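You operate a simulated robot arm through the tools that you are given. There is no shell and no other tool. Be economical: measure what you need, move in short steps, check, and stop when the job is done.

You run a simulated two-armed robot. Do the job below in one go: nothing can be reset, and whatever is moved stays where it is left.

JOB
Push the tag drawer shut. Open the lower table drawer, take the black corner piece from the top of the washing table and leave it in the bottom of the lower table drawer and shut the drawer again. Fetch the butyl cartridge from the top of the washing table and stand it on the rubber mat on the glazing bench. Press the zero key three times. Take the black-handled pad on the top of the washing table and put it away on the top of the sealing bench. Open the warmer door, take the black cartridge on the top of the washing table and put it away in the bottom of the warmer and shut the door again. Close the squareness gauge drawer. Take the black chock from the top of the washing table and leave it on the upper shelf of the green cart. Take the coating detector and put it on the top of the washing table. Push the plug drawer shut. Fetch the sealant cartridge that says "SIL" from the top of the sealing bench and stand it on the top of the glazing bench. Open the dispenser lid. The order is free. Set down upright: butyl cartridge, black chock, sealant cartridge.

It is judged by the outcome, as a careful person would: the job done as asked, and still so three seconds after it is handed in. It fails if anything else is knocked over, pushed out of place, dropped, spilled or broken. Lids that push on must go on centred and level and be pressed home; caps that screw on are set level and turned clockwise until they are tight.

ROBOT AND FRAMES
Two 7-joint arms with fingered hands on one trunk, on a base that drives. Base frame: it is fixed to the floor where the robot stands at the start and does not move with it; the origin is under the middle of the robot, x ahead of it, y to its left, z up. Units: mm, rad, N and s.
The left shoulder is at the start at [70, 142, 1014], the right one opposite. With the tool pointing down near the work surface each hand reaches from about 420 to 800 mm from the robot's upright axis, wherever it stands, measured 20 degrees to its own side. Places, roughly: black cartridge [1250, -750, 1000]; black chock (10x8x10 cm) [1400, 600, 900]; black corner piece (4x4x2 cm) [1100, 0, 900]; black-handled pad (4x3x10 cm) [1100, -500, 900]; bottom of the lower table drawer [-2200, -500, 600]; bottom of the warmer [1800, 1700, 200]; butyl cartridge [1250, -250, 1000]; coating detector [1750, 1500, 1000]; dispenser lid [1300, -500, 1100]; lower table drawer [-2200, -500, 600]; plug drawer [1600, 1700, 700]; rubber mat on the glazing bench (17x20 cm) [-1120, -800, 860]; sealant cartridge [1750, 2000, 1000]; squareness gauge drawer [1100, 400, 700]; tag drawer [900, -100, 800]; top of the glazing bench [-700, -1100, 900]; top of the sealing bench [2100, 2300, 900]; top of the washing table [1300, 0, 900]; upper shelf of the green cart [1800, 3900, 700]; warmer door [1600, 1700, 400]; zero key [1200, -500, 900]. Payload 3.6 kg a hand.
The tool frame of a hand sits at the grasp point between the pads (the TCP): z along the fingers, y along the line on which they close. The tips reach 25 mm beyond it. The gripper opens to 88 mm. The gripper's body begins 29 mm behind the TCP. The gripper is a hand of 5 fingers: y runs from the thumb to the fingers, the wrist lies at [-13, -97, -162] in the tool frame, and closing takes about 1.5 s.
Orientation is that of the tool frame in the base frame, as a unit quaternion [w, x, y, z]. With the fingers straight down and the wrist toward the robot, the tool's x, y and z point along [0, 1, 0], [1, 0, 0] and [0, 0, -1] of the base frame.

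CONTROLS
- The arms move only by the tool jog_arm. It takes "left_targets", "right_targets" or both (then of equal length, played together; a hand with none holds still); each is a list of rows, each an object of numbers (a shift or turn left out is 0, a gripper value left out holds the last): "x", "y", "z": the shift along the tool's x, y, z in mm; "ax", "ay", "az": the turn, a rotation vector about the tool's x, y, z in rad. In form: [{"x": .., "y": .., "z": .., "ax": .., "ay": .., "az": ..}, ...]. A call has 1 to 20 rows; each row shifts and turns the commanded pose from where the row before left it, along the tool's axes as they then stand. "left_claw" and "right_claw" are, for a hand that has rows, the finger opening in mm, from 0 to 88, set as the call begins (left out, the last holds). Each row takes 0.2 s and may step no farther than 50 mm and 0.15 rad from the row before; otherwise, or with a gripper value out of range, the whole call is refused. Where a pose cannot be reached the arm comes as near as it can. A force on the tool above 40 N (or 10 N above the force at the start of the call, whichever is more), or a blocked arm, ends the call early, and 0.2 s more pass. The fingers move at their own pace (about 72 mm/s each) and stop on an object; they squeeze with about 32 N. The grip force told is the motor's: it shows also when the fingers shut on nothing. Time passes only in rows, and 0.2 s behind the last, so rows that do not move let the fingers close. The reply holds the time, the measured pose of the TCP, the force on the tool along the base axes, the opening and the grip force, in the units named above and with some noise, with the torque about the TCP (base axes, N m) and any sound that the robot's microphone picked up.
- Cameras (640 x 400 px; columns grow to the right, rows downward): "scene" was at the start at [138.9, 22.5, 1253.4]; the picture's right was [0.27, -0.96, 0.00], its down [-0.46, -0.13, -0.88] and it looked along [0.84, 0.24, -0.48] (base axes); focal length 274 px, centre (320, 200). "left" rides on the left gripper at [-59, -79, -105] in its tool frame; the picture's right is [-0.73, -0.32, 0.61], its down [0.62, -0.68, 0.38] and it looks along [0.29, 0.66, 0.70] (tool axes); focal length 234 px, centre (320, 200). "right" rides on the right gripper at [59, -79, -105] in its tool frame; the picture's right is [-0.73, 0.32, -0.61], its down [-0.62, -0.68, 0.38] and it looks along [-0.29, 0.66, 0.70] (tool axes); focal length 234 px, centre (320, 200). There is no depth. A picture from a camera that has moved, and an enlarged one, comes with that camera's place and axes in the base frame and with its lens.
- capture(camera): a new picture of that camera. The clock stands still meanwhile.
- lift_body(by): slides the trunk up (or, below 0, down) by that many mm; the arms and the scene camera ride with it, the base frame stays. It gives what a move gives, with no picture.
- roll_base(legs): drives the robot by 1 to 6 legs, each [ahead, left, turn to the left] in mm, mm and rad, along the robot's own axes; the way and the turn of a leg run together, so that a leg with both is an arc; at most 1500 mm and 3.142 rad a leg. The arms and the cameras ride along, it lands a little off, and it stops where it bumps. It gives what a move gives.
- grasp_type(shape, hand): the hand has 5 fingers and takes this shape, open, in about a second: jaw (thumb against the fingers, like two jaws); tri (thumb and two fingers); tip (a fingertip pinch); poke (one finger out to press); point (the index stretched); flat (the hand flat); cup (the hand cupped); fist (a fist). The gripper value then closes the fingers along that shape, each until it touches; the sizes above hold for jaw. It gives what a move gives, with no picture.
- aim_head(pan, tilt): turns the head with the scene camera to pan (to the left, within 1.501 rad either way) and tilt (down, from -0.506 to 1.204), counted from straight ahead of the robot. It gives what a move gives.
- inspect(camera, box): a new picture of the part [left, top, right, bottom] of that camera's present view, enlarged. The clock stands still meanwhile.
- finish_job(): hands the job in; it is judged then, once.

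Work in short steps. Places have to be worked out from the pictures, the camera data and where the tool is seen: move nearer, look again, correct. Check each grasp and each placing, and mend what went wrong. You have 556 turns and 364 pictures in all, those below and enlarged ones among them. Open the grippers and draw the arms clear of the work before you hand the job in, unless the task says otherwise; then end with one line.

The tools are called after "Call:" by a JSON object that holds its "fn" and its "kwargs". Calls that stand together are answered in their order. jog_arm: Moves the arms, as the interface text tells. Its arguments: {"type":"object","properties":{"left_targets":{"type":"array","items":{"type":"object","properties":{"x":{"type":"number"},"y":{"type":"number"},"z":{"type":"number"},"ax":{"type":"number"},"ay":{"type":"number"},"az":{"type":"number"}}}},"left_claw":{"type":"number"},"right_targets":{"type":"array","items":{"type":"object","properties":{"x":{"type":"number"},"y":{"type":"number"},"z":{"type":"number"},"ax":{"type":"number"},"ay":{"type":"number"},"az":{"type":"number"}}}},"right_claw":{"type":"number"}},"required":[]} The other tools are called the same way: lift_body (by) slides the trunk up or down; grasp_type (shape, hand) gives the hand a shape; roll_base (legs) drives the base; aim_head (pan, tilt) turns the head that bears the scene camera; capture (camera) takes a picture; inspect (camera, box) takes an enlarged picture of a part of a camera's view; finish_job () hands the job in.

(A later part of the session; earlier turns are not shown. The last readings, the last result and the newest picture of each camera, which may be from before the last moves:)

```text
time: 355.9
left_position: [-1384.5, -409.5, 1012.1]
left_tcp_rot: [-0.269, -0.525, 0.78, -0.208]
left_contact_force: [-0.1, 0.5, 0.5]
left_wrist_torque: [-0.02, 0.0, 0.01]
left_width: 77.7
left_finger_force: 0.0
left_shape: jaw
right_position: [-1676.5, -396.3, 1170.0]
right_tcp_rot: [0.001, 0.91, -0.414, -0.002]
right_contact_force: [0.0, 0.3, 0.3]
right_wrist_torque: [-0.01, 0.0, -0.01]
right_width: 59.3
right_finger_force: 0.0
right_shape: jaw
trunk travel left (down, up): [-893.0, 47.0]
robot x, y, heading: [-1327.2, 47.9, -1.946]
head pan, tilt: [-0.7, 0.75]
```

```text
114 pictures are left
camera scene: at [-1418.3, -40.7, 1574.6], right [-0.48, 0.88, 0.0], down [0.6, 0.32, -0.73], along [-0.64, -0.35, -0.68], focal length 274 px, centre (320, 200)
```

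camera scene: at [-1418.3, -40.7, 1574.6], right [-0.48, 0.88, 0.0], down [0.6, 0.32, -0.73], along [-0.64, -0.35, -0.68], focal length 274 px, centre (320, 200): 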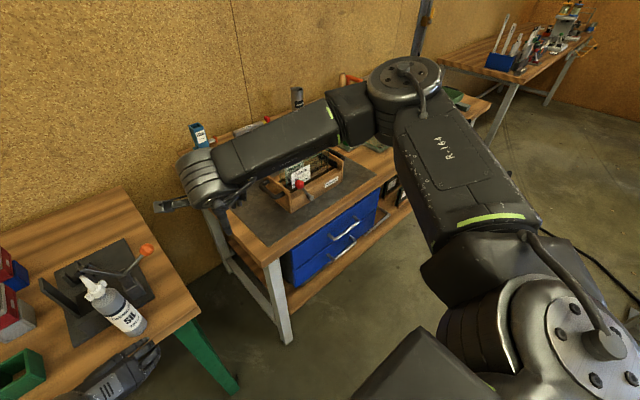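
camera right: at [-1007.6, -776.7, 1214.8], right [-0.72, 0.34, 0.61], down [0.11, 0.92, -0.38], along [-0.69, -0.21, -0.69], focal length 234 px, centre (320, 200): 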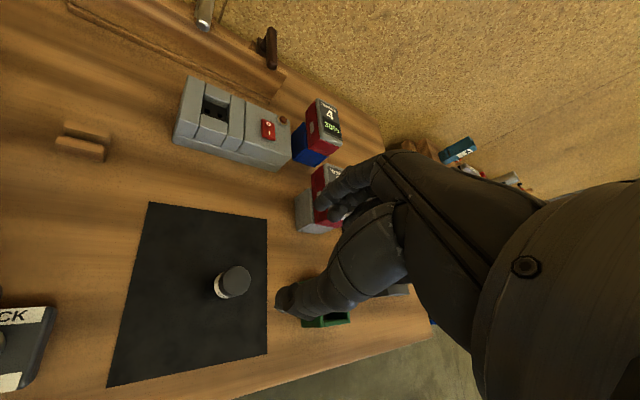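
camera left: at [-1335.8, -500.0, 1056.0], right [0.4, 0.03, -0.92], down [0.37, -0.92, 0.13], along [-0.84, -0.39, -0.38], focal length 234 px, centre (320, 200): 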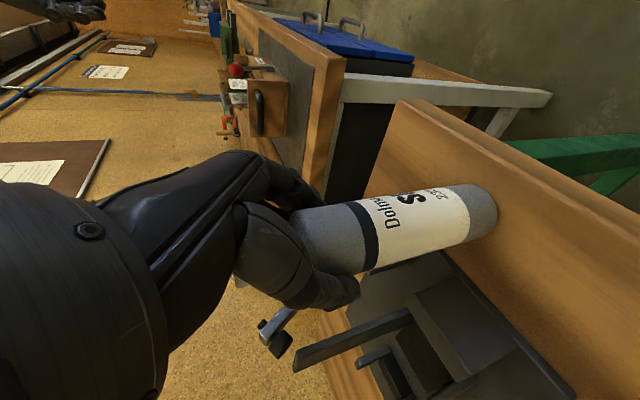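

I'll open that lower drawer now so the corner piece can later be dropped in with one hand. First I restore the left hand to hand-down and move right in front of that table.

Call:
{"fn": "roll_base", "kwargs": {"legs": [[-150, 0, 0], [0, -750, 0.05]]}}

Call:
{"fn": "aim_head", "kwargs": {"pan": -0.1, "tilt": 0.65}}

Call:
{"fn": "capture", "kwargs": {"camera": "scene"}}

```text
time: 360.9
left_position: [-2001.4, -18.1, 1011.3]
left_tcp_rot: [-0.263, -0.547, 0.765, -0.215]
left_contact_force: [0.1, -0.4, 0.0]
left_wrist_torque: [-0.03, -0.01, 0.0]
left_width: 77.9
left_finger_force: 0.1
left_shape: jaw
right_position: [-2295.6, -19.3, 1170.8]
right_tcp_rot: [0.001, 0.921, -0.389, -0.002]
right_contact_force: [-0.5, 0.1, -0.1]
right_wrist_torque: [0.03, 0.0, -0.02]
right_width: 60.0
right_finger_force: 0.2
right_shape: jaw
trunk travel left (down, up): [-893.0, 47.0]
robot x, y, heading: [-1969.1, 444.1, -1.892]
head pan, tilt: [-0.7, 0.75]
```

```text
time: 361.9
left_position: [-2004.4, -16.8, 1011.5]
left_tcp_rot: [-0.263, -0.547, 0.765, -0.215]
left_contact_force: [0.3, 0.6, 0.2]
left_wrist_torque: [0.04, -0.02, 0.02]
left_width: 77.7
left_finger_force: 0.0
left_shape: jaw
right_position: [-2297.1, -18.5, 1168.7]
right_tcp_rot: [0.001, 0.921, -0.389, -0.001]
right_contact_force: [-0.8, 0.3, -0.4]
right_wrist_torque: [-0.01, 0.03, 0.01]
right_width: 59.6
right_finger_force: 0.1
right_shape: jaw
trunk travel left (down, up): [-893.0, 47.0]
robot x, y, heading: [-1974.3, 443.0, -1.894]
head pan, tilt: [-0.099, 0.649]
```

```text
113 pictures are left
camera scene: at [-2023.4, 313.5, 1583.1], right [-0.91, 0.41, 0.0], down [0.25, 0.55, -0.8], along [-0.33, -0.73, -0.6], focal length 274 px, centre (320, 200)
```

scene: 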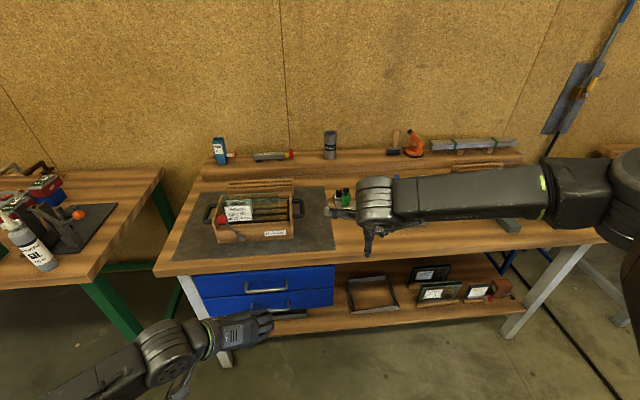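

I rotate the left hand back to hand-down (clearing the view) and take a closer look at the drawers.

Call:
{"fn": "jog_arm", "kwargs": {"left_targets": [{"ax": 0.0423, "ay": -0.0478, "az": -0.1253}, {"ax": 0.0423, "ay": -0.0478, "az": -0.1253}, {"ax": 0.0423, "ay": -0.0478, "az": -0.1253}, {"ax": 0.0423, "ay": -0.0478, "az": -0.1253}, {"ax": 0.0423, "ay": -0.0478, "az": -0.1253}, {"ax": 0.0423, "ay": -0.0478, "az": -0.1253}, {"ax": 0.0423, "ay": -0.0478, "az": -0.1253}, {"ax": 0.0423, "ay": -0.0478, "az": -0.1253}, {"ax": 0.0423, "ay": -0.0478, "az": -0.1253}, {"ax": 0.0423, "ay": -0.0478, "az": -0.1253}, {"ax": 0.0423, "ay": -0.0478, "az": -0.1253}, {"ax": 0.0423, "ay": -0.0478, "az": -0.1253}]}}

Call:
{"fn": "inspect", "kwargs": {"camera": "scene", "box": [150, 230, 350, 390]}}

```text
time: 364.6
left_position: [-2003.3, -19.8, 1010.3]
left_tcp_rot: [-0.001, 0.987, -0.161, 0.002]
left_contact_force: [0.0, 0.3, 0.1]
left_wrist_torque: [0.01, 0.01, -0.02]
left_width: 77.9
left_finger_force: 0.0
left_shape: jaw
right_position: [-2296.0, -21.3, 1168.4]
right_tcp_rot: [0.0, 0.921, -0.389, -0.001]
right_contact_force: [0.4, 0.3, -0.2]
right_wrist_torque: [0.02, 0.0, -0.02]
right_width: 59.4
right_finger_force: 0.0
right_shape: jaw
trunk travel left (down, up): [-893.0, 47.0]
robot x, y, heading: [-1971.6, 443.9, -1.886]
head pan, tilt: [-0.099, 0.649]
```

```text
2.50 times, centred on (250, 310) of scene
camera zoom: at [-2023.2, 310.5, 1582.8], right [-0.91, 0.41, 0.0], down [0.25, 0.55, -0.8], along [-0.32, -0.73, -0.61], focal length 686 px, centre (495, -75)
```

zoom: 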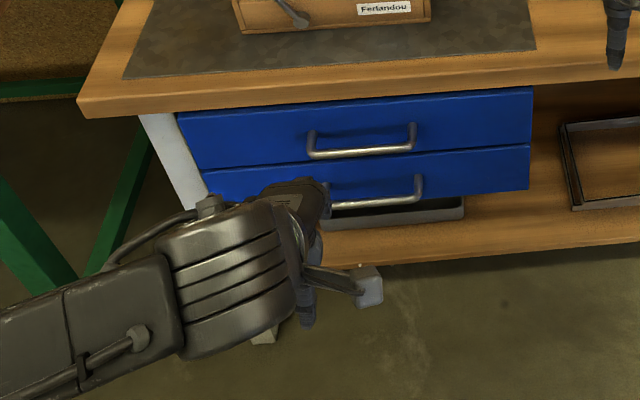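

The lower handle is ~785 mm ahead, 133 mm left, z≈530: good for the left hand. I lower the trunk, tilt the left fingers forward 0.5 rad and approach.

Call:
{"fn": "lift_body", "kwargs": {"by": -400}}

Call:
{"fn": "jog_arm", "kwargs": {"left_targets": [{"ax": -0.125}, {"ax": -0.125}, {"ax": -0.125}, {"ax": -0.125}], "left_claw": 36}}

Call:
{"fn": "roll_base", "kwargs": {"legs": [[145, 0, 0]]}}

Call:
{"fn": "capture", "kwargs": {"camera": "left"}}

Call:
{"fn": "capture", "kwargs": {"camera": "scene"}}

```text
time: 368.4
left_position: [-2005.0, -17.4, 611.6]
left_tcp_rot: [0.001, 0.987, -0.163, 0.0]
left_contact_force: [-0.2, -0.1, -0.1]
left_wrist_torque: [-0.04, 0.01, -0.01]
left_width: 77.9
left_finger_force: 0.1
left_shape: jaw
right_position: [-2297.1, -18.9, 770.5]
right_tcp_rot: [0.002, 0.921, -0.389, -0.001]
right_contact_force: [-0.4, 0.2, -0.1]
right_wrist_torque: [-0.04, 0.02, 0.05]
right_width: 59.9
right_finger_force: 0.1
right_shape: jaw
trunk travel left (down, up): [-493.0, 447.0]
robot x, y, heading: [-1972.8, 443.4, -1.893]
head pan, tilt: [-0.099, 0.649]
```

```text
time: 369.4
left_position: [-2004.5, -17.1, 612.0]
left_tcp_rot: [0.245, 0.956, -0.158, -0.04]
left_contact_force: [-0.1, -0.1, 0.0]
left_wrist_torque: [-0.01, 0.01, 0.03]
left_width: 36.4
left_finger_force: 0.1
left_shape: jaw
right_position: [-2296.6, -18.3, 769.7]
right_tcp_rot: [0.001, 0.922, -0.388, -0.002]
right_contact_force: [1.0, -0.3, -0.9]
right_wrist_torque: [0.0, 0.0, -0.01]
right_width: 59.8
right_finger_force: 0.1
right_shape: jaw
trunk travel left (down, up): [-493.0, 447.0]
robot x, y, heading: [-1974.3, 443.1, -1.894]
head pan, tilt: [-0.099, 0.649]
```

```text
time: 370.7
left_position: [-2051.1, -157.2, 609.9]
left_tcp_rot: [0.244, 0.956, -0.158, -0.039]
left_contact_force: [0.5, 0.3, -0.6]
left_wrist_torque: [-0.01, -0.02, -0.02]
left_width: 36.0
left_finger_force: 0.1
left_shape: jaw
right_position: [-2342.8, -158.2, 768.8]
right_tcp_rot: [0.002, 0.921, -0.39, -0.003]
right_contact_force: [0.5, 0.8, -0.6]
right_wrist_torque: [0.02, -0.01, 0.01]
right_width: 59.7
right_finger_force: 0.0
right_shape: jaw
trunk travel left (down, up): [-493.0, 447.0]
robot x, y, heading: [-2019.6, 304.8, -1.895]
head pan, tilt: [-0.099, 0.649]
```

```text
111 pictures are left
camera left: at [-2067.9, -24.6, 664.0], right [-0.69, 0.23, -0.69], down [0.73, 0.19, -0.66], along [-0.02, -0.96, -0.3], focal length 234 px, centre (320, 200)
```

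left: 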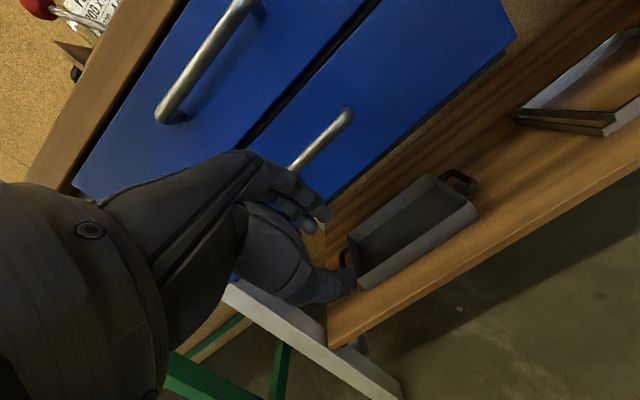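

```text
110 pictures are left
camera scene: at [-2070.2, 173.8, 1183.0], right [-0.91, 0.41, 0.0], down [0.25, 0.55, -0.8], along [-0.33, -0.73, -0.61], focal length 274 px, centre (320, 200)
```

scene: 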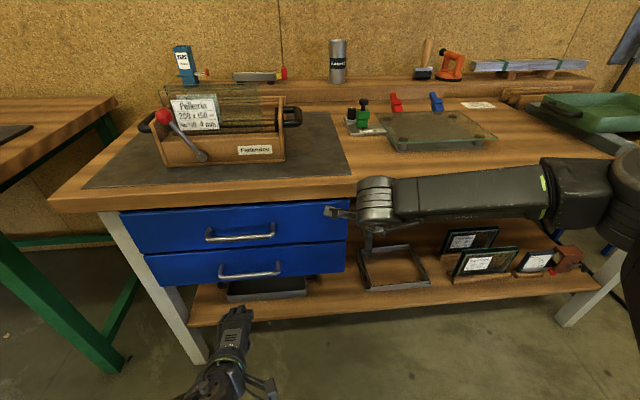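

Handle bar ≈(−2117,−317,613), upper bar 115 mm above. I position the tilted hand above-behind it.

Call:
{"fn": "jog_arm", "kwargs": {"left_targets": [{"x": -4, "y": 40}, {"x": -4, "y": 40}, {"x": -4, "y": 40}, {"y": 30}]}}

Call:
{"fn": "capture", "kwargs": {"camera": "left"}}

Call:
{"fn": "inspect", "kwargs": {"camera": "scene", "box": [160, 190, 340, 320]}}

```text
time: 371.7
left_position: [-2102.8, -273.2, 684.2]
left_tcp_rot: [0.244, 0.956, -0.159, -0.04]
left_contact_force: [7.2, 22.9, -3.7]
left_wrist_torque: [-0.41, 0.19, 0.29]
left_width: 31.7
left_finger_force: 0.1
left_shape: jaw
right_position: [-2342.7, -154.7, 770.5]
right_tcp_rot: [0.002, 0.921, -0.39, -0.003]
right_contact_force: [0.2, 0.1, 0.6]
right_wrist_torque: [0.03, -0.01, -0.04]
right_width: 59.7
right_finger_force: 0.1
right_shape: jaw
trunk travel left (down, up): [-493.0, 447.0]
robot x, y, heading: [-2019.9, 301.6, -1.892]
head pan, tilt: [-0.099, 0.649]
```

```text
109 pictures are left
camera left: at [-2120.5, -140.4, 737.6], right [-0.69, 0.23, -0.69], down [0.73, 0.19, -0.66], along [-0.02, -0.96, -0.29], focal length 234 px, centre (320, 200)
```

left: 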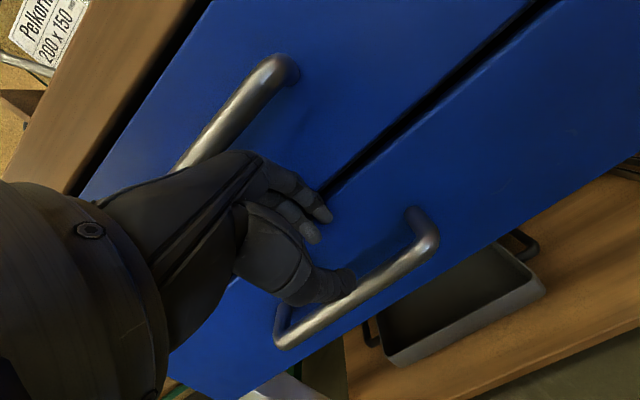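

```text
3.08 times, centred on (250, 255) of scene
camera zoom: at [-2068.4, 178.6, 1183.4], right [-0.91, 0.41, 0.0], down [0.25, 0.55, -0.8], along [-0.33, -0.73, -0.6], focal length 845 px, centre (535, 31)
```

zoom: 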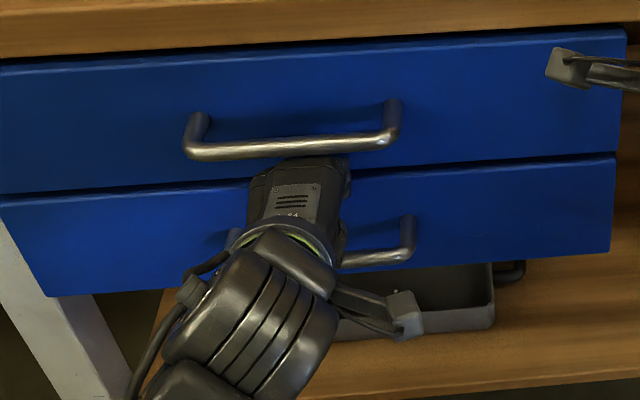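

The knuckles touched the drawer face. I back off 12 mm and slide down along the fingers so they go behind the bar.

Call:
{"fn": "jog_arm", "kwargs": {"left_targets": [{"y": -12}, {"z": 20}, {"z": 20}]}}

Call:
{"fn": "capture", "kwargs": {"camera": "left"}}

```text
time: 372.5
left_position: [-2105.4, -272.8, 658.1]
left_tcp_rot: [0.25, 0.954, -0.159, -0.042]
left_contact_force: [12.7, 35.7, 12.7]
left_wrist_torque: [-1.09, 0.21, 0.44]
left_width: 32.0
left_finger_force: 0.0
left_shape: jaw
right_position: [-2341.6, -151.7, 775.2]
right_tcp_rot: [0.005, 0.922, -0.388, -0.002]
right_contact_force: [-0.2, -0.2, 0.4]
right_wrist_torque: [-0.01, -0.02, 0.04]
right_width: 59.5
right_finger_force: 0.0
right_shape: jaw
trunk travel left (down, up): [-493.0, 447.0]
robot x, y, heading: [-2017.7, 305.4, -1.889]
head pan, tilt: [-0.099, 0.649]
stopped in row 3 (left hand): the force on the tool passed its limit at 55 N (the readings are from after the stop); the commanded pose is now the measured one
```

```text
107 pictures are left
camera left: at [-2121.3, -141.0, 710.7], right [-0.69, 0.22, -0.69], down [0.72, 0.18, -0.67], along [-0.02, -0.96, -0.28], focal length 234 px, centre (320, 200)
```

left: 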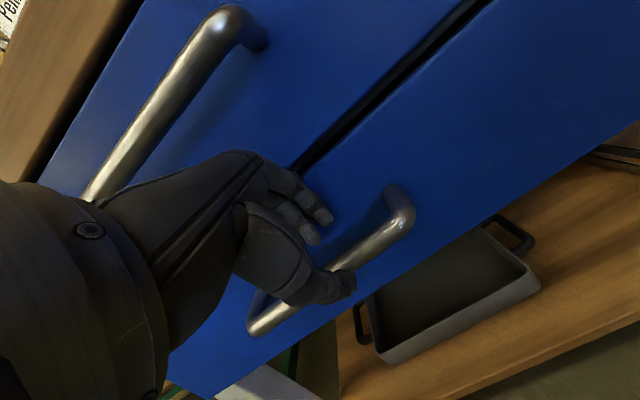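

The upper handle obstructs the steep approach. I back off and use a flatter approach (pitch 1.2), gripping the bar from above and below.

Call:
{"fn": "jog_arm", "kwargs": {"left_targets": [{"z": -35}, {"y": -40}, {"y": -40}, {"ax": -0.14}, {"ax": -0.14}, {"ax": -0.14}, {"ax": -0.14}, {"ax": -0.14}], "left_claw": 60}}

Call:
{"fn": "capture", "kwargs": {"camera": "left"}}

```text
time: 374.2
left_position: [-2044.6, -198.8, 625.2]
left_tcp_rot: [0.528, 0.823, -0.208, -0.028]
left_contact_force: [-0.5, -0.1, -0.1]
left_wrist_torque: [-0.02, -0.01, 0.01]
left_width: 59.9
left_finger_force: 0.0
left_shape: jaw
right_position: [-2343.3, -156.2, 769.7]
right_tcp_rot: [0.002, 0.921, -0.389, -0.001]
right_contact_force: [0.0, 0.6, 0.0]
right_wrist_torque: [0.0, -0.01, 0.0]
right_width: 59.7
right_finger_force: 0.1
right_shape: jaw
trunk travel left (down, up): [-493.0, 447.0]
robot x, y, heading: [-2019.5, 302.6, -1.895]
head pan, tilt: [-0.099, 0.649]
stopped in row 8 (left hand): the arm was blocked; the commanded pose is now the measured one
```

```text
106 pictures are left
camera left: at [-2045.3, -59.5, 591.5], right [-0.72, -0.13, -0.68], down [0.68, -0.32, -0.66], along [-0.13, -0.94, 0.32], focal length 234 px, centre (320, 200)
```

left: 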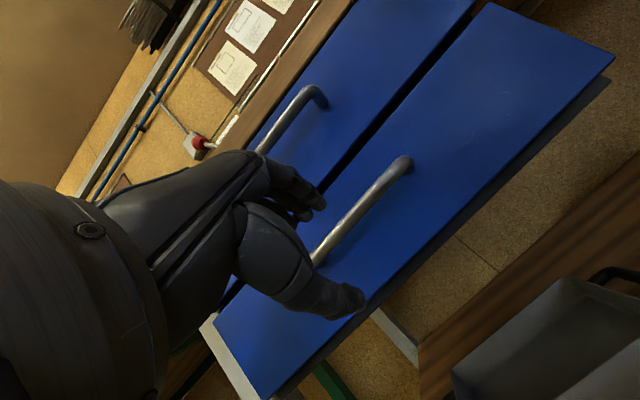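

Bar now judged near (−2105,−320,630). I line up 50 mm before it along the finger direction.

Call:
{"fn": "jog_arm", "kwargs": {"left_targets": [{"x": -4, "y": 33, "z": 20}, {"x": -4, "y": 33, "z": 20}, {"z": 25}]}}

Call:
{"fn": "capture", "kwargs": {"camera": "left"}}

Call:
{"fn": "inspect", "kwargs": {"camera": "scene", "box": [160, 190, 340, 320]}}

```text
time: 375.0
left_position: [-2089.5, -273.0, 655.8]
left_tcp_rot: [0.528, 0.823, -0.208, -0.029]
left_contact_force: [1.8, 7.3, 1.8]
left_wrist_torque: [-0.22, 0.07, -0.03]
left_width: 58.6
left_finger_force: 0.1
left_shape: jaw
right_position: [-2342.7, -154.7, 772.1]
right_tcp_rot: [0.003, 0.921, -0.389, -0.001]
right_contact_force: [0.3, 0.3, 0.2]
right_wrist_torque: [0.0, -0.02, 0.01]
right_width: 59.8
right_finger_force: 0.1
right_shape: jaw
trunk travel left (down, up): [-493.0, 447.0]
robot x, y, heading: [-2021.2, 308.3, -1.895]
head pan, tilt: [-0.099, 0.649]
```

```text
105 pictures are left
camera left: at [-2090.7, -133.8, 622.3], right [-0.72, -0.13, -0.68], down [0.68, -0.32, -0.66], along [-0.13, -0.94, 0.32], focal length 234 px, centre (320, 200)
```

left: 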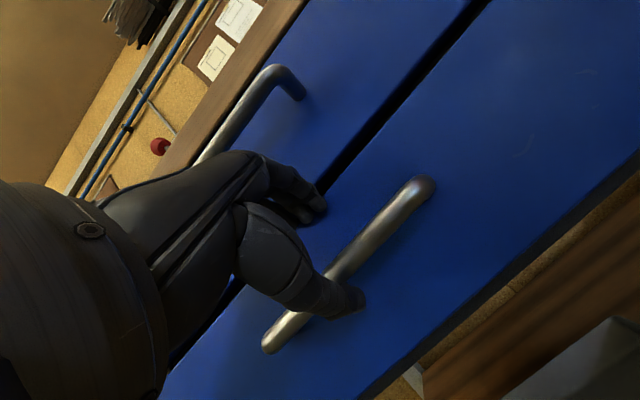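

```text
3.08 times, centred on (250, 255) of scene
camera zoom: at [-2068.5, 179.1, 1183.7], right [-0.91, 0.41, 0.0], down [0.25, 0.55, -0.8], along [-0.33, -0.73, -0.6], focal length 845 px, centre (535, 31)
```

zoom: 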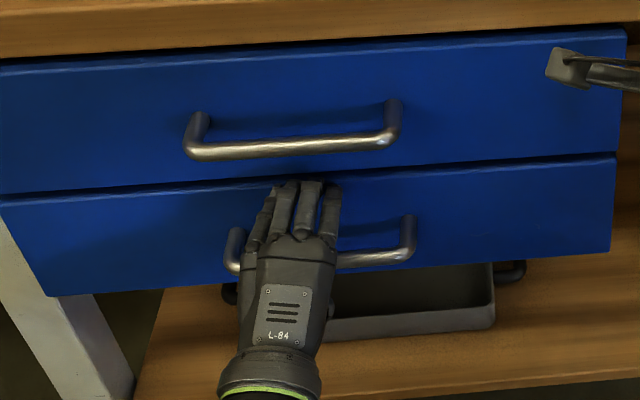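

The bar lies between the fingers (above) and thumb (below). I close.

Call:
{"fn": "jog_arm", "kwargs": {"left_targets": [{"z": -4}, {}, {}, {}, {}, {}], "left_claw": 0}}

Call:
{"fn": "capture", "kwargs": {"camera": "left"}}

```text
time: 375.9
left_position: [-2086.3, -272.4, 646.5]
left_tcp_rot: [0.516, 0.83, -0.209, -0.028]
left_contact_force: [6.4, 6.5, -28.8]
left_wrist_torque: [0.29, -0.12, 0.03]
left_width: 18.5
left_finger_force: 32.2
left_shape: jaw
right_position: [-2342.6, -158.6, 768.3]
right_tcp_rot: [-0.001, 0.921, -0.388, -0.002]
right_contact_force: [-0.6, 0.5, -0.7]
right_wrist_torque: [0.01, -0.03, 0.0]
right_width: 59.6
right_finger_force: 0.1
right_shape: jaw
trunk travel left (down, up): [-493.0, 447.0]
robot x, y, heading: [-2018.7, 303.6, -1.89]
head pan, tilt: [-0.099, 0.649]
stopped in row 4 (left hand): the force on the tool passed its limit at 41 N (the readings are from after the stop); the commanded pose is now the measured one
```

```text
103 pictures are left
camera left: at [-2087.6, -131.8, 614.9], right [-0.72, -0.12, -0.69], down [0.68, -0.3, -0.66], along [-0.13, -0.95, 0.3], focal length 234 px, centre (320, 200)
```

left: 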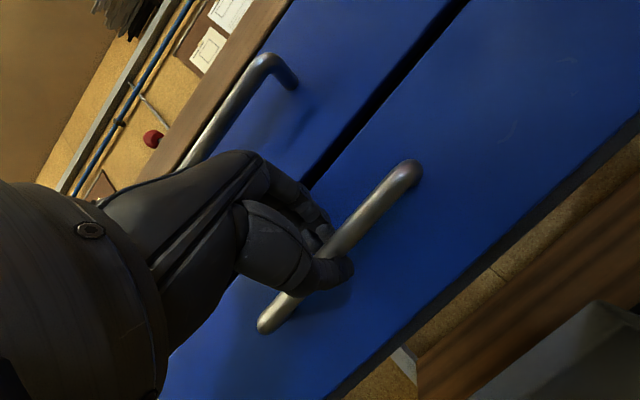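

The thumb pushes up on the bar; I move the hand down a little to centre the grip and finish closing.

Call:
{"fn": "jog_arm", "kwargs": {"left_targets": [{"y": -5}, {"y": -5}, {}, {}]}}

Call:
{"fn": "jog_arm", "kwargs": {"left_targets": [{"y": -3, "z": -8}, {"y": -4, "z": -8}, {"y": -4, "z": -9}]}}

Call:
{"fn": "capture", "kwargs": {"camera": "left"}}

```text
time: 376.9
left_position: [-2085.7, -269.0, 641.1]
left_tcp_rot: [0.522, 0.827, -0.208, -0.029]
left_contact_force: [4.3, -3.0, -17.4]
left_wrist_torque: [0.1, -0.03, 0.06]
left_width: 17.2
left_finger_force: 32.0
left_shape: jaw
right_position: [-2342.8, -159.5, 769.4]
right_tcp_rot: [-0.001, 0.921, -0.389, -0.004]
right_contact_force: [-0.3, -0.1, 0.1]
right_wrist_torque: [0.01, 0.0, -0.02]
right_width: 59.9
right_finger_force: 0.0
right_shape: jaw
trunk travel left (down, up): [-493.0, 447.0]
robot x, y, heading: [-2020.4, 304.3, -1.89]
head pan, tilt: [-0.099, 0.649]
```

```text
time: 377.7
left_position: [-2075.1, -243.7, 641.9]
left_tcp_rot: [0.521, 0.827, -0.21, -0.029]
left_contact_force: [1.0, -0.9, -23.0]
left_wrist_torque: [0.15, -0.03, -0.01]
left_width: 16.9
left_finger_force: 32.2
left_shape: jaw
right_position: [-2343.4, -158.8, 768.9]
right_tcp_rot: [0.001, 0.922, -0.388, -0.003]
right_contact_force: [0.4, -0.2, 0.8]
right_wrist_torque: [0.0, -0.02, 0.02]
right_width: 59.3
right_finger_force: 0.0
right_shape: jaw
trunk travel left (down, up): [-493.0, 447.0]
robot x, y, heading: [-2016.4, 306.3, -1.894]
head pan, tilt: [-0.099, 0.649]
```

```text
102 pictures are left
camera left: at [-2076.3, -103.6, 610.3], right [-0.72, -0.13, -0.68], down [0.68, -0.31, -0.66], along [-0.13, -0.94, 0.31], focal length 234 px, centre (320, 200)
```

left: 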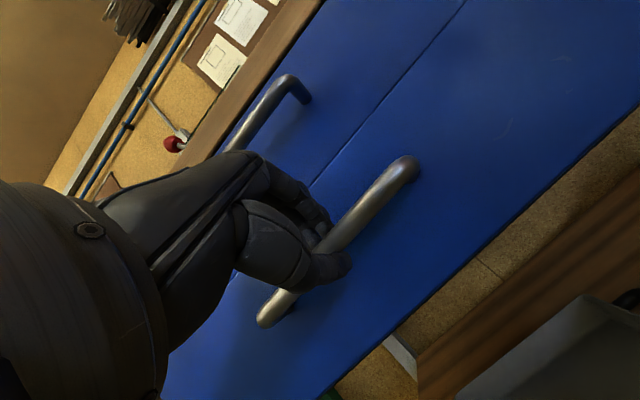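

The drawer is coming out. I pull on by driving the base back 160 mm.

Call:
{"fn": "roll_base", "kwargs": {"legs": [[-160, 0, 0]]}}

Call:
{"fn": "capture", "kwargs": {"camera": "scene"}}

```text
time: 379.1
left_position: [-2023.4, -91.5, 642.8]
left_tcp_rot: [0.522, 0.827, -0.208, -0.029]
left_contact_force: [0.0, -1.0, -24.6]
left_wrist_torque: [0.17, -0.05, 0.01]
left_width: 16.5
left_finger_force: 32.0
left_shape: jaw
right_position: [-2290.9, -6.0, 767.5]
right_tcp_rot: [0.0, 0.921, -0.389, -0.002]
right_contact_force: [-0.3, 0.4, 0.6]
right_wrist_torque: [0.0, 0.0, 0.04]
right_width: 59.8
right_finger_force: 0.1
right_shape: jaw
trunk travel left (down, up): [-493.0, 447.0]
robot x, y, heading: [-1969.2, 459.7, -1.885]
head pan, tilt: [-0.099, 0.649]
```

```text
101 pictures are left
camera scene: at [-2018.4, 325.8, 1182.8], right [-0.91, 0.41, 0.0], down [0.25, 0.55, -0.8], along [-0.32, -0.73, -0.61], focal length 274 px, centre (320, 200)
```

scene: 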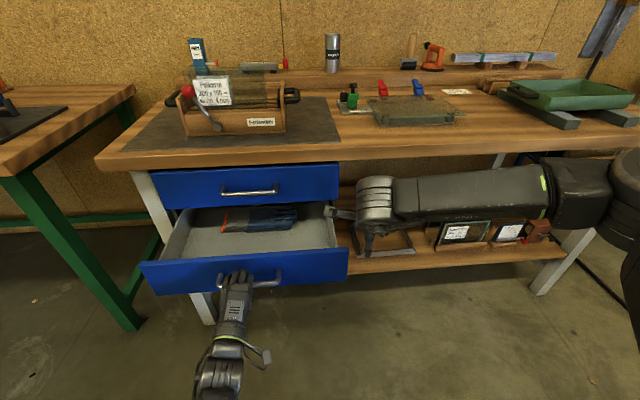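

The lower drawer is open ~185 mm; gloves lie inside with free space at left-front. I release and back off.

Call:
{"fn": "jog_arm", "kwargs": {"left_targets": [{}, {}, {}, {"z": -30}, {"z": -40}, {"z": -30}], "left_claw": 70}}

Call:
{"fn": "roll_base", "kwargs": {"legs": [[-250, 0, 0]]}}

Call:
{"fn": "lift_body", "kwargs": {"by": 400}}

Call:
{"fn": "capture", "kwargs": {"camera": "scene"}}

```text
time: 380.5
left_position: [-1997.2, -3.1, 690.6]
left_tcp_rot: [0.523, 0.826, -0.208, -0.029]
left_contact_force: [0.9, 0.4, 0.2]
left_wrist_torque: [0.01, 0.0, 0.01]
left_width: 69.7
left_finger_force: 0.1
left_shape: jaw
right_position: [-2291.5, -3.5, 769.9]
right_tcp_rot: [0.001, 0.922, -0.388, -0.002]
right_contact_force: [-0.1, -1.6, 0.2]
right_wrist_torque: [0.0, 0.0, 0.05]
right_width: 59.8
right_finger_force: 0.0
right_shape: jaw
trunk travel left (down, up): [-493.0, 447.0]
robot x, y, heading: [-1971.0, 459.8, -1.891]
head pan, tilt: [-0.099, 0.649]
```

```text
time: 382.4
left_position: [-1919.3, 234.2, 689.8]
left_tcp_rot: [0.524, 0.825, -0.208, -0.029]
left_contact_force: [0.5, 0.4, 0.8]
left_wrist_torque: [-0.01, 0.01, -0.01]
left_width: 69.9
left_finger_force: 0.1
left_shape: jaw
right_position: [-2212.4, 234.1, 768.9]
right_tcp_rot: [0.002, 0.922, -0.388, -0.002]
right_contact_force: [0.3, 1.1, 0.0]
right_wrist_torque: [-0.03, 0.04, 0.01]
right_width: 59.7
right_finger_force: 0.0
right_shape: jaw
trunk travel left (down, up): [-493.0, 447.0]
robot x, y, heading: [-1890.2, 693.4, -1.887]
head pan, tilt: [-0.099, 0.649]
```

```text
time: 386.2
left_position: [-1918.9, 232.8, 1088.8]
left_tcp_rot: [0.524, 0.825, -0.209, -0.03]
left_contact_force: [-0.2, -0.2, 0.4]
left_wrist_torque: [0.02, -0.01, -0.03]
left_width: 69.7
left_finger_force: 0.1
left_shape: jaw
right_position: [-2212.7, 233.5, 1169.7]
right_tcp_rot: [0.001, 0.922, -0.388, -0.002]
right_contact_force: [-0.2, 0.5, 0.4]
right_wrist_torque: [0.0, 0.03, -0.01]
right_width: 59.4
right_finger_force: 0.2
right_shape: jaw
trunk travel left (down, up): [-893.0, 47.0]
robot x, y, heading: [-1887.5, 695.5, -1.893]
head pan, tilt: [-0.099, 0.649]
```

```text
100 pictures are left
camera scene: at [-1939.6, 566.1, 1583.1], right [-0.91, 0.41, 0.0], down [0.25, 0.55, -0.8], along [-0.32, -0.73, -0.6], focal length 274 px, centre (320, 200)
```

scene: 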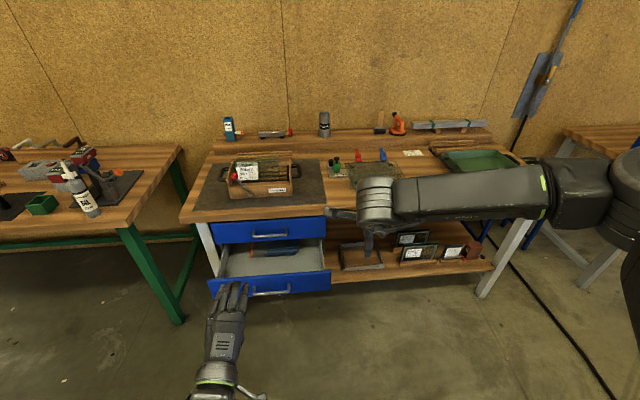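

I drive back to the washing table.

Call:
{"fn": "roll_base", "kwargs": {"legs": [[0, 0, 1.583], [1100, 170, 0], [1050, 170, 0]]}}

Call:
{"fn": "aim_head", "kwargs": {"pan": 0.2, "tilt": 0.55}}

Call:
{"fn": "capture", "kwargs": {"camera": "scene"}}

```text
time: 400.7
left_position: [700.7, 408.3, 1089.3]
left_tcp_rot: [0.385, 0.723, 0.449, 0.356]
left_contact_force: [0.3, 0.5, 0.6]
left_wrist_torque: [0.03, 0.0, 0.0]
left_width: 69.9
left_finger_force: 0.1
left_shape: jaw
right_position: [710.8, 114.5, 1169.6]
right_tcp_rot: [0.002, 0.92, 0.392, 0.0]
right_contact_force: [-0.7, -0.5, -0.7]
right_wrist_torque: [-0.01, 0.01, -0.02]
right_width: 59.8
right_finger_force: 0.1
right_shape: jaw
trunk travel left (down, up): [-893.0, 47.0]
robot x, y, heading: [239.5, 422.3, -0.287]
head pan, tilt: [-0.099, 0.649]
```

```text
time: 401.5
left_position: [700.9, 407.0, 1088.6]
left_tcp_rot: [0.384, 0.723, 0.449, 0.357]
left_contact_force: [0.1, -0.5, -0.3]
left_wrist_torque: [0.0, 0.03, 0.0]
left_width: 69.8
left_finger_force: 0.1
left_shape: jaw
right_position: [710.1, 114.3, 1169.5]
right_tcp_rot: [0.002, 0.92, 0.392, 0.0]
right_contact_force: [-0.4, 0.3, 0.5]
right_wrist_torque: [0.0, 0.01, 0.0]
right_width: 59.8
right_finger_force: 0.1
right_shape: jaw
trunk travel left (down, up): [-893.0, 47.0]
robot x, y, heading: [240.3, 419.1, -0.284]
head pan, tilt: [0.201, 0.55]
```

```text
99 pictures are left
camera scene: at [377.8, 397.6, 1591.9], right [-0.09, -1.0, 0.0], down [-0.52, 0.05, -0.85], along [0.85, -0.07, -0.52], focal length 274 px, centre (320, 200)
```

scene: 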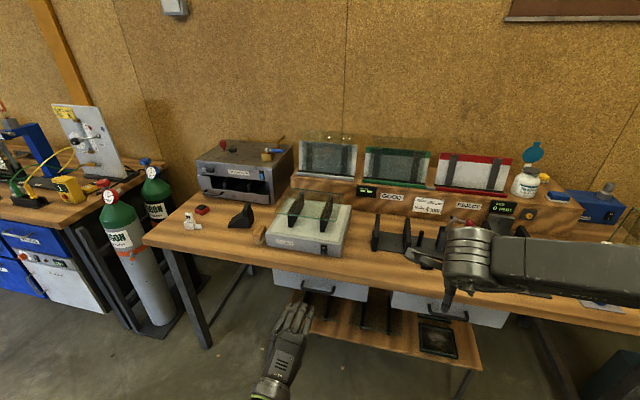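

I square up, restore both hands to hand-down facing the table, and approach for the corner piece.

Call:
{"fn": "jog_arm", "kwargs": {"left_targets": [{"ax": 0.137, "ay": -0.016, "az": -0.017}, {"ax": 0.137, "ay": -0.016, "az": -0.017}, {"ax": 0.137, "ay": -0.016, "az": -0.017}, {"ax": 0.137, "ay": -0.016, "az": -0.017}, {"ax": 0.137, "ay": -0.016, "az": -0.017}, {"ax": 0.137, "ay": -0.016, "az": -0.017}, {"ax": 0.137, "ay": -0.016, "az": -0.017}, {"ax": 0.137, "ay": -0.016, "az": -0.017}], "right_targets": [{"az": -0.13}, {"az": -0.13}, {"az": -0.13}, {"az": -0.11}, {}, {}, {}, {}]}}

Call:
{"fn": "roll_base", "kwargs": {"legs": [[0, 0, -0.026], [270, -40, 0]]}}

Call:
{"fn": "capture", "kwargs": {"camera": "right"}}

```text
time: 403.2
left_position: [711.4, 460.0, 1042.9]
left_tcp_rot: [-0.027, 0.814, 0.57, 0.113]
left_contact_force: [0.1, 0.6, -0.1]
left_wrist_torque: [-0.05, -0.02, 0.0]
left_width: 69.7
left_finger_force: 0.1
left_shape: jaw
left hand out of reach, approached as far as the arm can: row 7, 8
right_position: [712.0, 114.4, 1169.2]
right_tcp_rot: [0.002, 0.794, 0.608, -0.001]
right_contact_force: [-0.2, 0.5, 0.5]
right_wrist_torque: [-0.02, 0.02, 0.02]
right_width: 59.8
right_finger_force: 0.0
right_shape: jaw
trunk travel left (down, up): [-893.0, 47.0]
robot x, y, heading: [240.9, 424.3, -0.289]
head pan, tilt: [0.201, 0.55]
stopped in row 8 (left hand): the arm was blocked; the commanded pose is now the measured one
```

```text
time: 405.5
left_position: [950.4, 325.1, 1044.1]
left_tcp_rot: [-0.025, 0.822, 0.558, 0.114]
left_contact_force: [-0.2, -0.4, -0.2]
left_wrist_torque: [0.03, 0.02, -0.01]
left_width: 69.9
left_finger_force: 0.1
left_shape: jaw
right_position: [939.2, -19.5, 1170.5]
right_tcp_rot: [0.001, 0.803, 0.596, 0.0]
right_contact_force: [0.0, 0.1, -0.8]
right_wrist_torque: [0.01, -0.02, 0.01]
right_width: 59.5
right_finger_force: 0.1
right_shape: jaw
trunk travel left (down, up): [-893.0, 47.0]
robot x, y, heading: [480.9, 302.7, -0.319]
head pan, tilt: [0.201, 0.55]
```

```text
98 pictures are left
camera right: at [883.9, 60.0, 1274.9], right [0.1, -0.79, 0.61], down [-0.83, -0.4, -0.38], along [0.55, -0.47, -0.69], focal length 234 px, centre (320, 200)
```

right: 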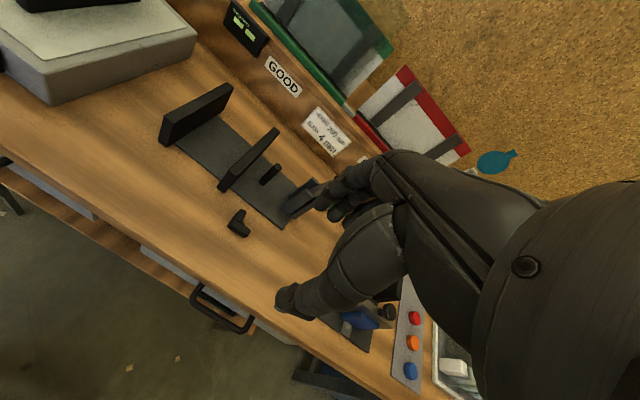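

Corner piece at ≈(1076,−44). I move over it and descend.

Call:
{"fn": "jog_arm", "kwargs": {"right_targets": [{"y": 33, "x": 5, "z": 35}, {"y": 35, "x": 5, "z": 34}, {"y": 35, "x": 5, "z": 34}, {"y": 35, "x": 4, "z": 34}, {"z": 45}]}}

Call:
{"fn": "inspect", "kwargs": {"camera": "right", "box": [160, 130, 400, 340]}}

```text
time: 406.7
left_position: [951.2, 324.5, 1043.7]
left_tcp_rot: [-0.026, 0.822, 0.558, 0.113]
left_contact_force: [0.0, -0.4, -0.6]
left_wrist_torque: [-0.01, 0.01, 0.0]
left_width: 69.9
left_finger_force: 0.1
left_shape: jaw
right_position: [1079.4, -42.5, 986.9]
right_tcp_rot: [0.001, 0.802, 0.597, -0.001]
right_contact_force: [0.5, -0.3, 0.4]
right_wrist_torque: [0.0, 0.0, 0.04]
right_width: 60.1
right_finger_force: 0.0
right_shape: jaw
trunk travel left (down, up): [-893.0, 47.0]
robot x, y, heading: [476.6, 302.5, -0.315]
head pan, tilt: [0.201, 0.55]
```

```text
1.90 times, centred on (280, 235) of right
camera zoom: at [1022.7, 36.8, 1091.2], right [0.1, -0.79, 0.61], down [-0.83, -0.4, -0.38], along [0.55, -0.47, -0.69], focal length 446 px, centre (396, 133)
```

zoom: 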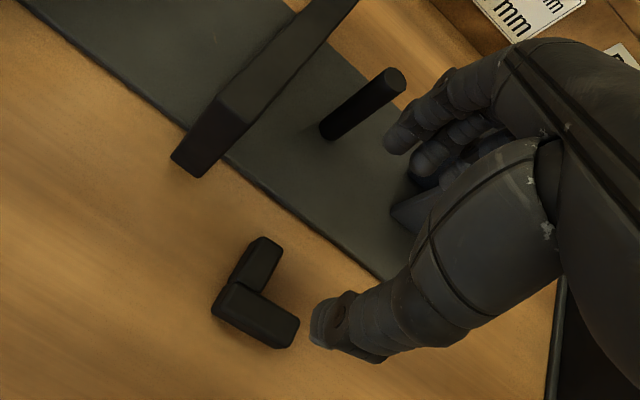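

Limb A points away from me; I align the hand with it (8 mm left), narrow to 52 mm, and descend.

Call:
{"fn": "jog_arm", "kwargs": {"right_targets": [{"x": 8, "y": -2, "z": 30}, {"z": 30}, {"z": 27}], "right_claw": 52}}

Call:
{"fn": "capture", "kwargs": {"camera": "right"}}

```text
time: 407.5
left_position: [951.1, 324.3, 1044.6]
left_tcp_rot: [-0.026, 0.822, 0.558, 0.112]
left_contact_force: [0.5, -0.4, 0.6]
left_wrist_torque: [-0.02, -0.01, 0.02]
left_width: 69.9
left_finger_force: 0.1
left_shape: jaw
right_position: [1081.3, -35.8, 898.9]
right_tcp_rot: [0.002, 0.803, 0.596, 0.0]
right_contact_force: [0.1, 0.1, 0.7]
right_wrist_torque: [0.02, -0.02, 0.03]
right_width: 52.3
right_finger_force: 0.0
right_shape: jaw
trunk travel left (down, up): [-893.0, 47.0]
robot x, y, heading: [479.0, 301.9, -0.319]
head pan, tilt: [0.201, 0.55]
```

```text
96 pictures are left
camera right: at [1023.9, 44.2, 1004.3], right [0.1, -0.79, 0.61], down [-0.83, -0.4, -0.38], along [0.55, -0.47, -0.69], focal length 234 px, centre (320, 200)
```

right: 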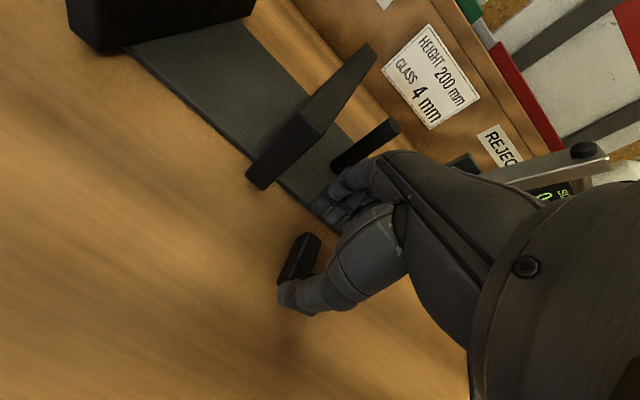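

I shift 4 mm back, open to 56, and go down to z≈878.

Call:
{"fn": "jog_arm", "kwargs": {"right_targets": [{"y": -4}, {"z": 8}, {"z": 7}, {"z": 5}], "right_claw": 56}}

Call:
{"fn": "jog_arm", "kwargs": {"right_targets": [{}, {}, {}, {}, {}, {}], "right_claw": 0}}

Call:
{"fn": "capture", "kwargs": {"camera": "right"}}

```text
time: 408.5
left_position: [949.8, 326.1, 1045.1]
left_tcp_rot: [-0.024, 0.822, 0.558, 0.113]
left_contact_force: [-0.7, -0.3, -0.5]
left_wrist_torque: [0.01, 0.04, 0.0]
left_width: 69.6
left_finger_force: 0.0
left_shape: jaw
right_position: [1075.7, -33.7, 886.6]
right_tcp_rot: [0.005, 0.804, 0.595, 0.002]
right_contact_force: [3.8, -0.7, 25.3]
right_wrist_torque: [0.25, 0.6, -0.01]
right_width: 54.5
right_finger_force: 0.0
right_shape: jaw
trunk travel left (down, up): [-893.0, 47.0]
robot x, y, heading: [477.3, 296.7, -0.313]
head pan, tilt: [0.201, 0.55]
```

```text
time: 409.9
left_position: [947.9, 325.6, 1046.0]
left_tcp_rot: [-0.024, 0.821, 0.559, 0.114]
left_contact_force: [0.2, 0.5, 0.4]
left_wrist_torque: [0.02, -0.01, 0.03]
left_width: 69.7
left_finger_force: 0.0
left_shape: jaw
right_position: [1073.9, -31.7, 884.7]
right_tcp_rot: [0.005, 0.803, 0.596, 0.0]
right_contact_force: [-5.7, 2.4, 25.9]
right_wrist_torque: [-0.13, -0.2, 0.04]
right_width: 31.6
right_finger_force: 31.8
right_shape: jaw
trunk travel left (down, up): [-893.0, 47.0]
robot x, y, heading: [476.9, 301.1, -0.313]
head pan, tilt: [0.201, 0.55]
```

```text
95 pictures are left
camera right: at [1016.4, 47.9, 988.3], right [0.1, -0.78, 0.61], down [-0.83, -0.4, -0.39], along [0.55, -0.47, -0.69], focal length 234 px, centre (320, 200)
```

right: 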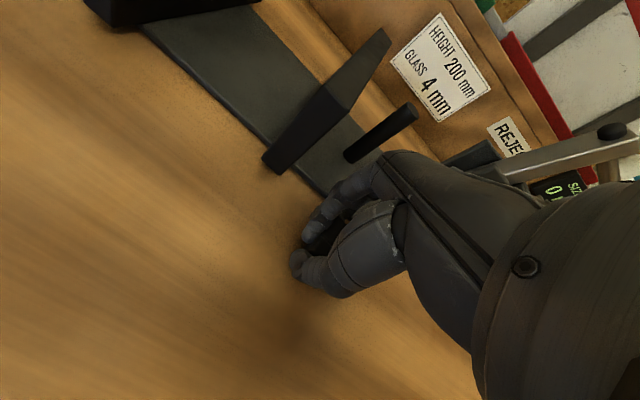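

Something of ~32 mm is held. I lift and verify.

Call:
{"fn": "jog_arm", "kwargs": {"right_targets": [{"z": -20}, {"z": -40}, {"z": -40}, {"z": -40}, {"z": -40}]}}

Call:
{"fn": "capture", "kwargs": {"camera": "right"}}

```text
time: 411.1
left_position: [951.0, 324.5, 1044.1]
left_tcp_rot: [-0.025, 0.822, 0.558, 0.113]
left_contact_force: [0.1, 0.5, 0.2]
left_wrist_torque: [-0.02, -0.01, 0.0]
left_width: 69.7
left_finger_force: 0.0
left_shape: jaw
right_position: [1076.8, -32.9, 1063.3]
right_tcp_rot: [0.003, 0.803, 0.596, -0.001]
right_contact_force: [0.2, -0.3, 0.1]
right_wrist_torque: [0.03, -0.01, 0.03]
right_width: 32.3
right_finger_force: 31.6
right_shape: jaw
trunk travel left (down, up): [-893.0, 47.0]
robot x, y, heading: [478.6, 299.7, -0.316]
head pan, tilt: [0.201, 0.55]
```

```text
94 pictures are left
camera right: at [1019.9, 45.7, 1167.3], right [0.1, -0.79, 0.61], down [-0.83, -0.4, -0.38], along [0.55, -0.47, -0.69], focal length 234 px, centre (320, 200)
```

right: 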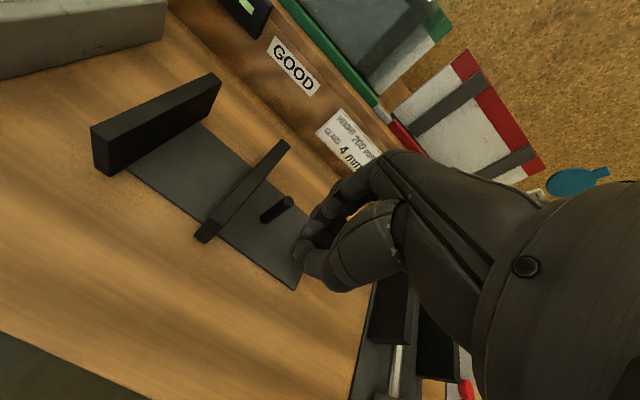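

The corner piece is held. Now the black chock with the left hand: I raise/tuck the right hand, move left, and straighten the left hand.

Call:
{"fn": "jog_arm", "kwargs": {"right_targets": [{"z": -40}, {"z": -40}, {"y": -40}, {"y": -40}, {"y": -40}, {"y": -40}], "left_targets": [{"z": -40}, {"z": -40}, {"y": 30}, {"y": 30}, {"ay": -0.11, "ax": 0.045}, {"ay": -0.108, "ax": 0.042}], "left_claw": 88}}

Call:
{"fn": "roll_base", "kwargs": {"legs": [[0, 330, 0]]}}

Call:
{"fn": "capture", "kwargs": {"camera": "left"}}

Call:
{"fn": "capture", "kwargs": {"camera": "scene"}}

```text
time: 411.5
left_position: [962.1, 368.6, 1059.0]
left_tcp_rot: [-0.086, 0.816, 0.539, 0.191]
left_contact_force: [-0.3, -0.9, 0.3]
left_wrist_torque: [0.0, 0.02, 0.01]
left_width: 87.7
left_finger_force: 0.1
left_shape: jaw
left hand out of reach, approached as far as the arm can: row 1, 2
right_position: [1078.2, -32.7, 1100.0]
right_tcp_rot: [0.002, 0.804, 0.595, 0.0]
right_contact_force: [-0.5, -0.3, -0.4]
right_wrist_torque: [-0.03, -0.03, 0.02]
right_width: 32.3
right_finger_force: 31.2
right_shape: jaw
trunk travel left (down, up): [-893.0, 47.0]
robot x, y, heading: [476.9, 300.8, -0.312]
head pan, tilt: [0.201, 0.55]
stopped in row 2 (left hand): the arm was blocked; the commanded pose is now the measured one
```

```text
time: 413.7
left_position: [1062.6, 678.7, 1059.1]
left_tcp_rot: [-0.086, 0.816, 0.538, 0.192]
left_contact_force: [-0.4, 0.6, -0.4]
left_wrist_torque: [-0.02, 0.0, -0.02]
left_width: 87.6
left_finger_force: 0.0
left_shape: jaw
right_position: [1179.1, 277.2, 1099.7]
right_tcp_rot: [0.002, 0.803, 0.596, 0.0]
right_contact_force: [-0.4, -0.3, -1.1]
right_wrist_torque: [0.02, -0.05, 0.01]
right_width: 32.5
right_finger_force: 32.2
right_shape: jaw
trunk travel left (down, up): [-893.0, 47.0]
robot x, y, heading: [579.9, 613.2, -0.323]
head pan, tilt: [0.201, 0.55]
```

```text
93 pictures are left
camera left: at [947.2, 624.5, 1125.0], right [-0.41, -0.27, -0.87], down [-0.32, 0.94, -0.14], along [0.85, 0.22, -0.47], focal length 234 px, centre (320, 200)
```

left: 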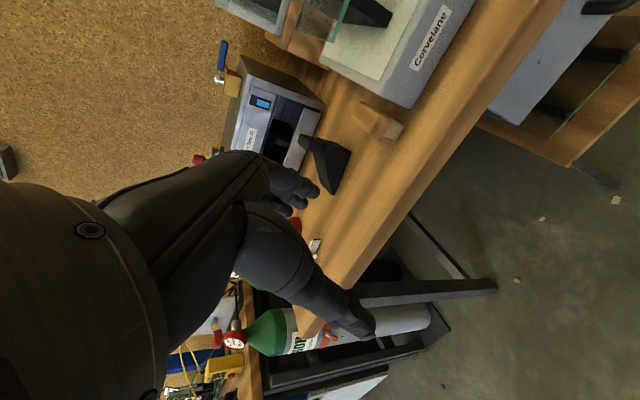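

```text
92 pictures are left
camera scene: at [718.2, 582.9, 1591.9], right [-0.12, -0.99, 0.0], down [-0.52, 0.06, -0.85], along [0.85, -0.1, -0.52], focal length 274 px, centre (320, 200)
```

scene: 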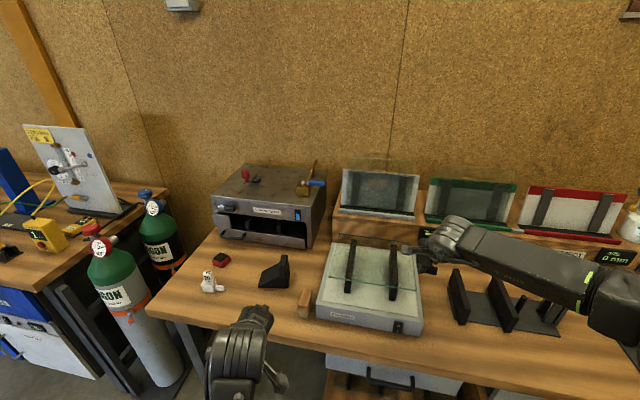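

The combined move had stopped early because of the left arm. I first tuck the right hand back, then extend the left hand forward to free its joints.

Call:
{"fn": "jog_arm", "kwargs": {"right_targets": [{"z": -40}, {"z": -40}, {"y": -40}, {"y": -40}, {"y": -40}, {"y": -40}]}}

Call:
{"fn": "jog_arm", "kwargs": {"left_targets": [{"y": 40}, {"y": 40}, {"y": 40}, {"ay": -0.13}, {"ay": -0.13}, {"ay": -0.1}]}}

```text
time: 415.1
left_position: [1061.3, 679.5, 1058.5]
left_tcp_rot: [-0.085, 0.816, 0.539, 0.192]
left_contact_force: [0.3, 0.2, 0.0]
left_wrist_torque: [0.01, 0.03, 0.01]
left_width: 87.7
left_finger_force: 0.0
left_shape: jaw
right_position: [1025.5, 323.0, 1180.5]
right_tcp_rot: [0.001, 0.804, 0.595, 0.0]
right_contact_force: [1.0, 0.8, 1.0]
right_wrist_torque: [0.0, -0.02, -0.02]
right_width: 33.2
right_finger_force: 32.1
right_shape: jaw
trunk travel left (down, up): [-893.0, 47.0]
robot x, y, heading: [579.1, 613.1, -0.311]
head pan, tilt: [0.201, 0.55]
```

```text
time: 416.5
left_position: [1196.7, 711.3, 1065.1]
left_tcp_rot: [-0.043, 0.816, 0.566, 0.108]
left_contact_force: [0.2, -0.9, -0.3]
left_wrist_torque: [-0.01, 0.0, 0.03]
left_width: 87.7
left_finger_force: 0.0
left_shape: jaw
left hand out of reach, approached as far as the arm can: row 6
right_position: [1028.1, 324.1, 1179.7]
right_tcp_rot: [0.001, 0.803, 0.596, -0.001]
right_contact_force: [0.5, 0.2, -1.0]
right_wrist_torque: [0.0, 0.04, -0.04]
right_width: 32.9
right_finger_force: 32.0
right_shape: jaw
trunk travel left (down, up): [-893.0, 47.0]
robot x, y, heading: [577.8, 613.2, -0.315]
head pan, tilt: [0.201, 0.55]
stopped in row 6 (left hand): the arm was blocked; the commanded pose is now the measured one
```

The left arm seems folded against the body. I move the hand left and forward-up to let the elbow swing out, then retry levelling.

Call:
{"fn": "jog_arm", "kwargs": {"left_targets": [{"x": 35}, {"x": 35}, {"x": 35}, {"x": 35}]}}

Call:
{"fn": "jog_arm", "kwargs": {"left_targets": [{"az": -0.12}, {"az": -0.12}, {"ay": -0.1}, {"ay": -0.1}]}}

Call:
{"fn": "aim_head", "kwargs": {"pan": 0.6, "tilt": 0.8}}

Call:
{"fn": "capture", "kwargs": {"camera": "scene"}}

```text
time: 417.5
left_position: [1243.9, 840.4, 1094.5]
left_tcp_rot: [-0.041, 0.816, 0.566, 0.107]
left_contact_force: [0.1, 0.1, -0.5]
left_wrist_torque: [0.03, 0.04, -0.01]
left_width: 87.9
left_finger_force: 0.0
left_shape: jaw
right_position: [1027.5, 325.5, 1179.3]
right_tcp_rot: [0.002, 0.803, 0.596, -0.001]
right_contact_force: [0.1, -0.4, 0.8]
right_wrist_torque: [0.01, 0.01, 0.01]
right_width: 33.0
right_finger_force: 31.8
right_shape: jaw
trunk travel left (down, up): [-893.0, 47.0]
robot x, y, heading: [580.8, 616.3, -0.312]
head pan, tilt: [0.201, 0.55]
```

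```text
time: 418.5
left_position: [1242.1, 840.3, 1095.6]
left_tcp_rot: [0.038, 0.75, 0.66, 0.037]
left_contact_force: [0.5, 0.9, -0.7]
left_wrist_torque: [0.04, 0.01, 0.01]
left_width: 87.7
left_finger_force: 0.0
left_shape: jaw
right_position: [1027.9, 323.1, 1179.9]
right_tcp_rot: [0.003, 0.804, 0.595, 0.0]
right_contact_force: [0.1, 0.1, -0.1]
right_wrist_torque: [0.01, 0.01, 0.01]
right_width: 32.8
right_finger_force: 32.1
right_shape: jaw
trunk travel left (down, up): [-893.0, 47.0]
robot x, y, heading: [582.5, 609.4, -0.323]
head pan, tilt: [0.201, 0.55]
```

```text
time: 419.4
left_position: [1241.4, 839.1, 1095.9]
left_tcp_rot: [0.037, 0.75, 0.66, 0.037]
left_contact_force: [-0.4, 0.2, 0.1]
left_wrist_torque: [0.0, -0.01, -0.01]
left_width: 88.1
left_finger_force: 0.0
left_shape: jaw
right_position: [1026.9, 323.4, 1180.4]
right_tcp_rot: [0.003, 0.803, 0.595, 0.0]
right_contact_force: [-0.7, -0.5, -0.8]
right_wrist_torque: [0.01, 0.0, 0.01]
right_width: 32.9
right_finger_force: 32.3
right_shape: jaw
trunk travel left (down, up): [-893.0, 47.0]
robot x, y, heading: [580.7, 610.1, -0.313]
head pan, tilt: [0.6, 0.799]
```

```text
91 pictures are left
camera scene: at [707.1, 617.9, 1570.6], right [0.28, -0.96, 0.0], down [-0.69, -0.2, -0.7], along [0.67, 0.19, -0.72], focal length 274 px, centre (320, 200)
```

scene: 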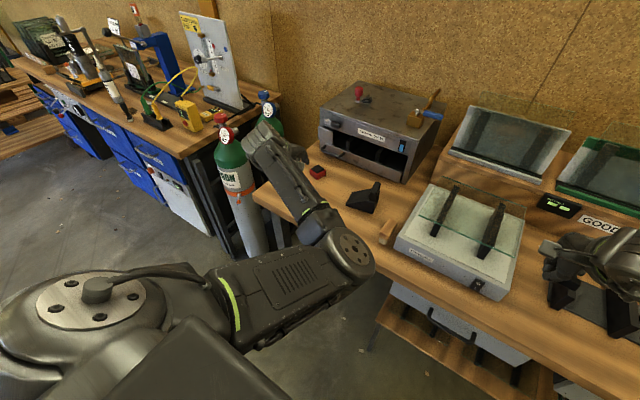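

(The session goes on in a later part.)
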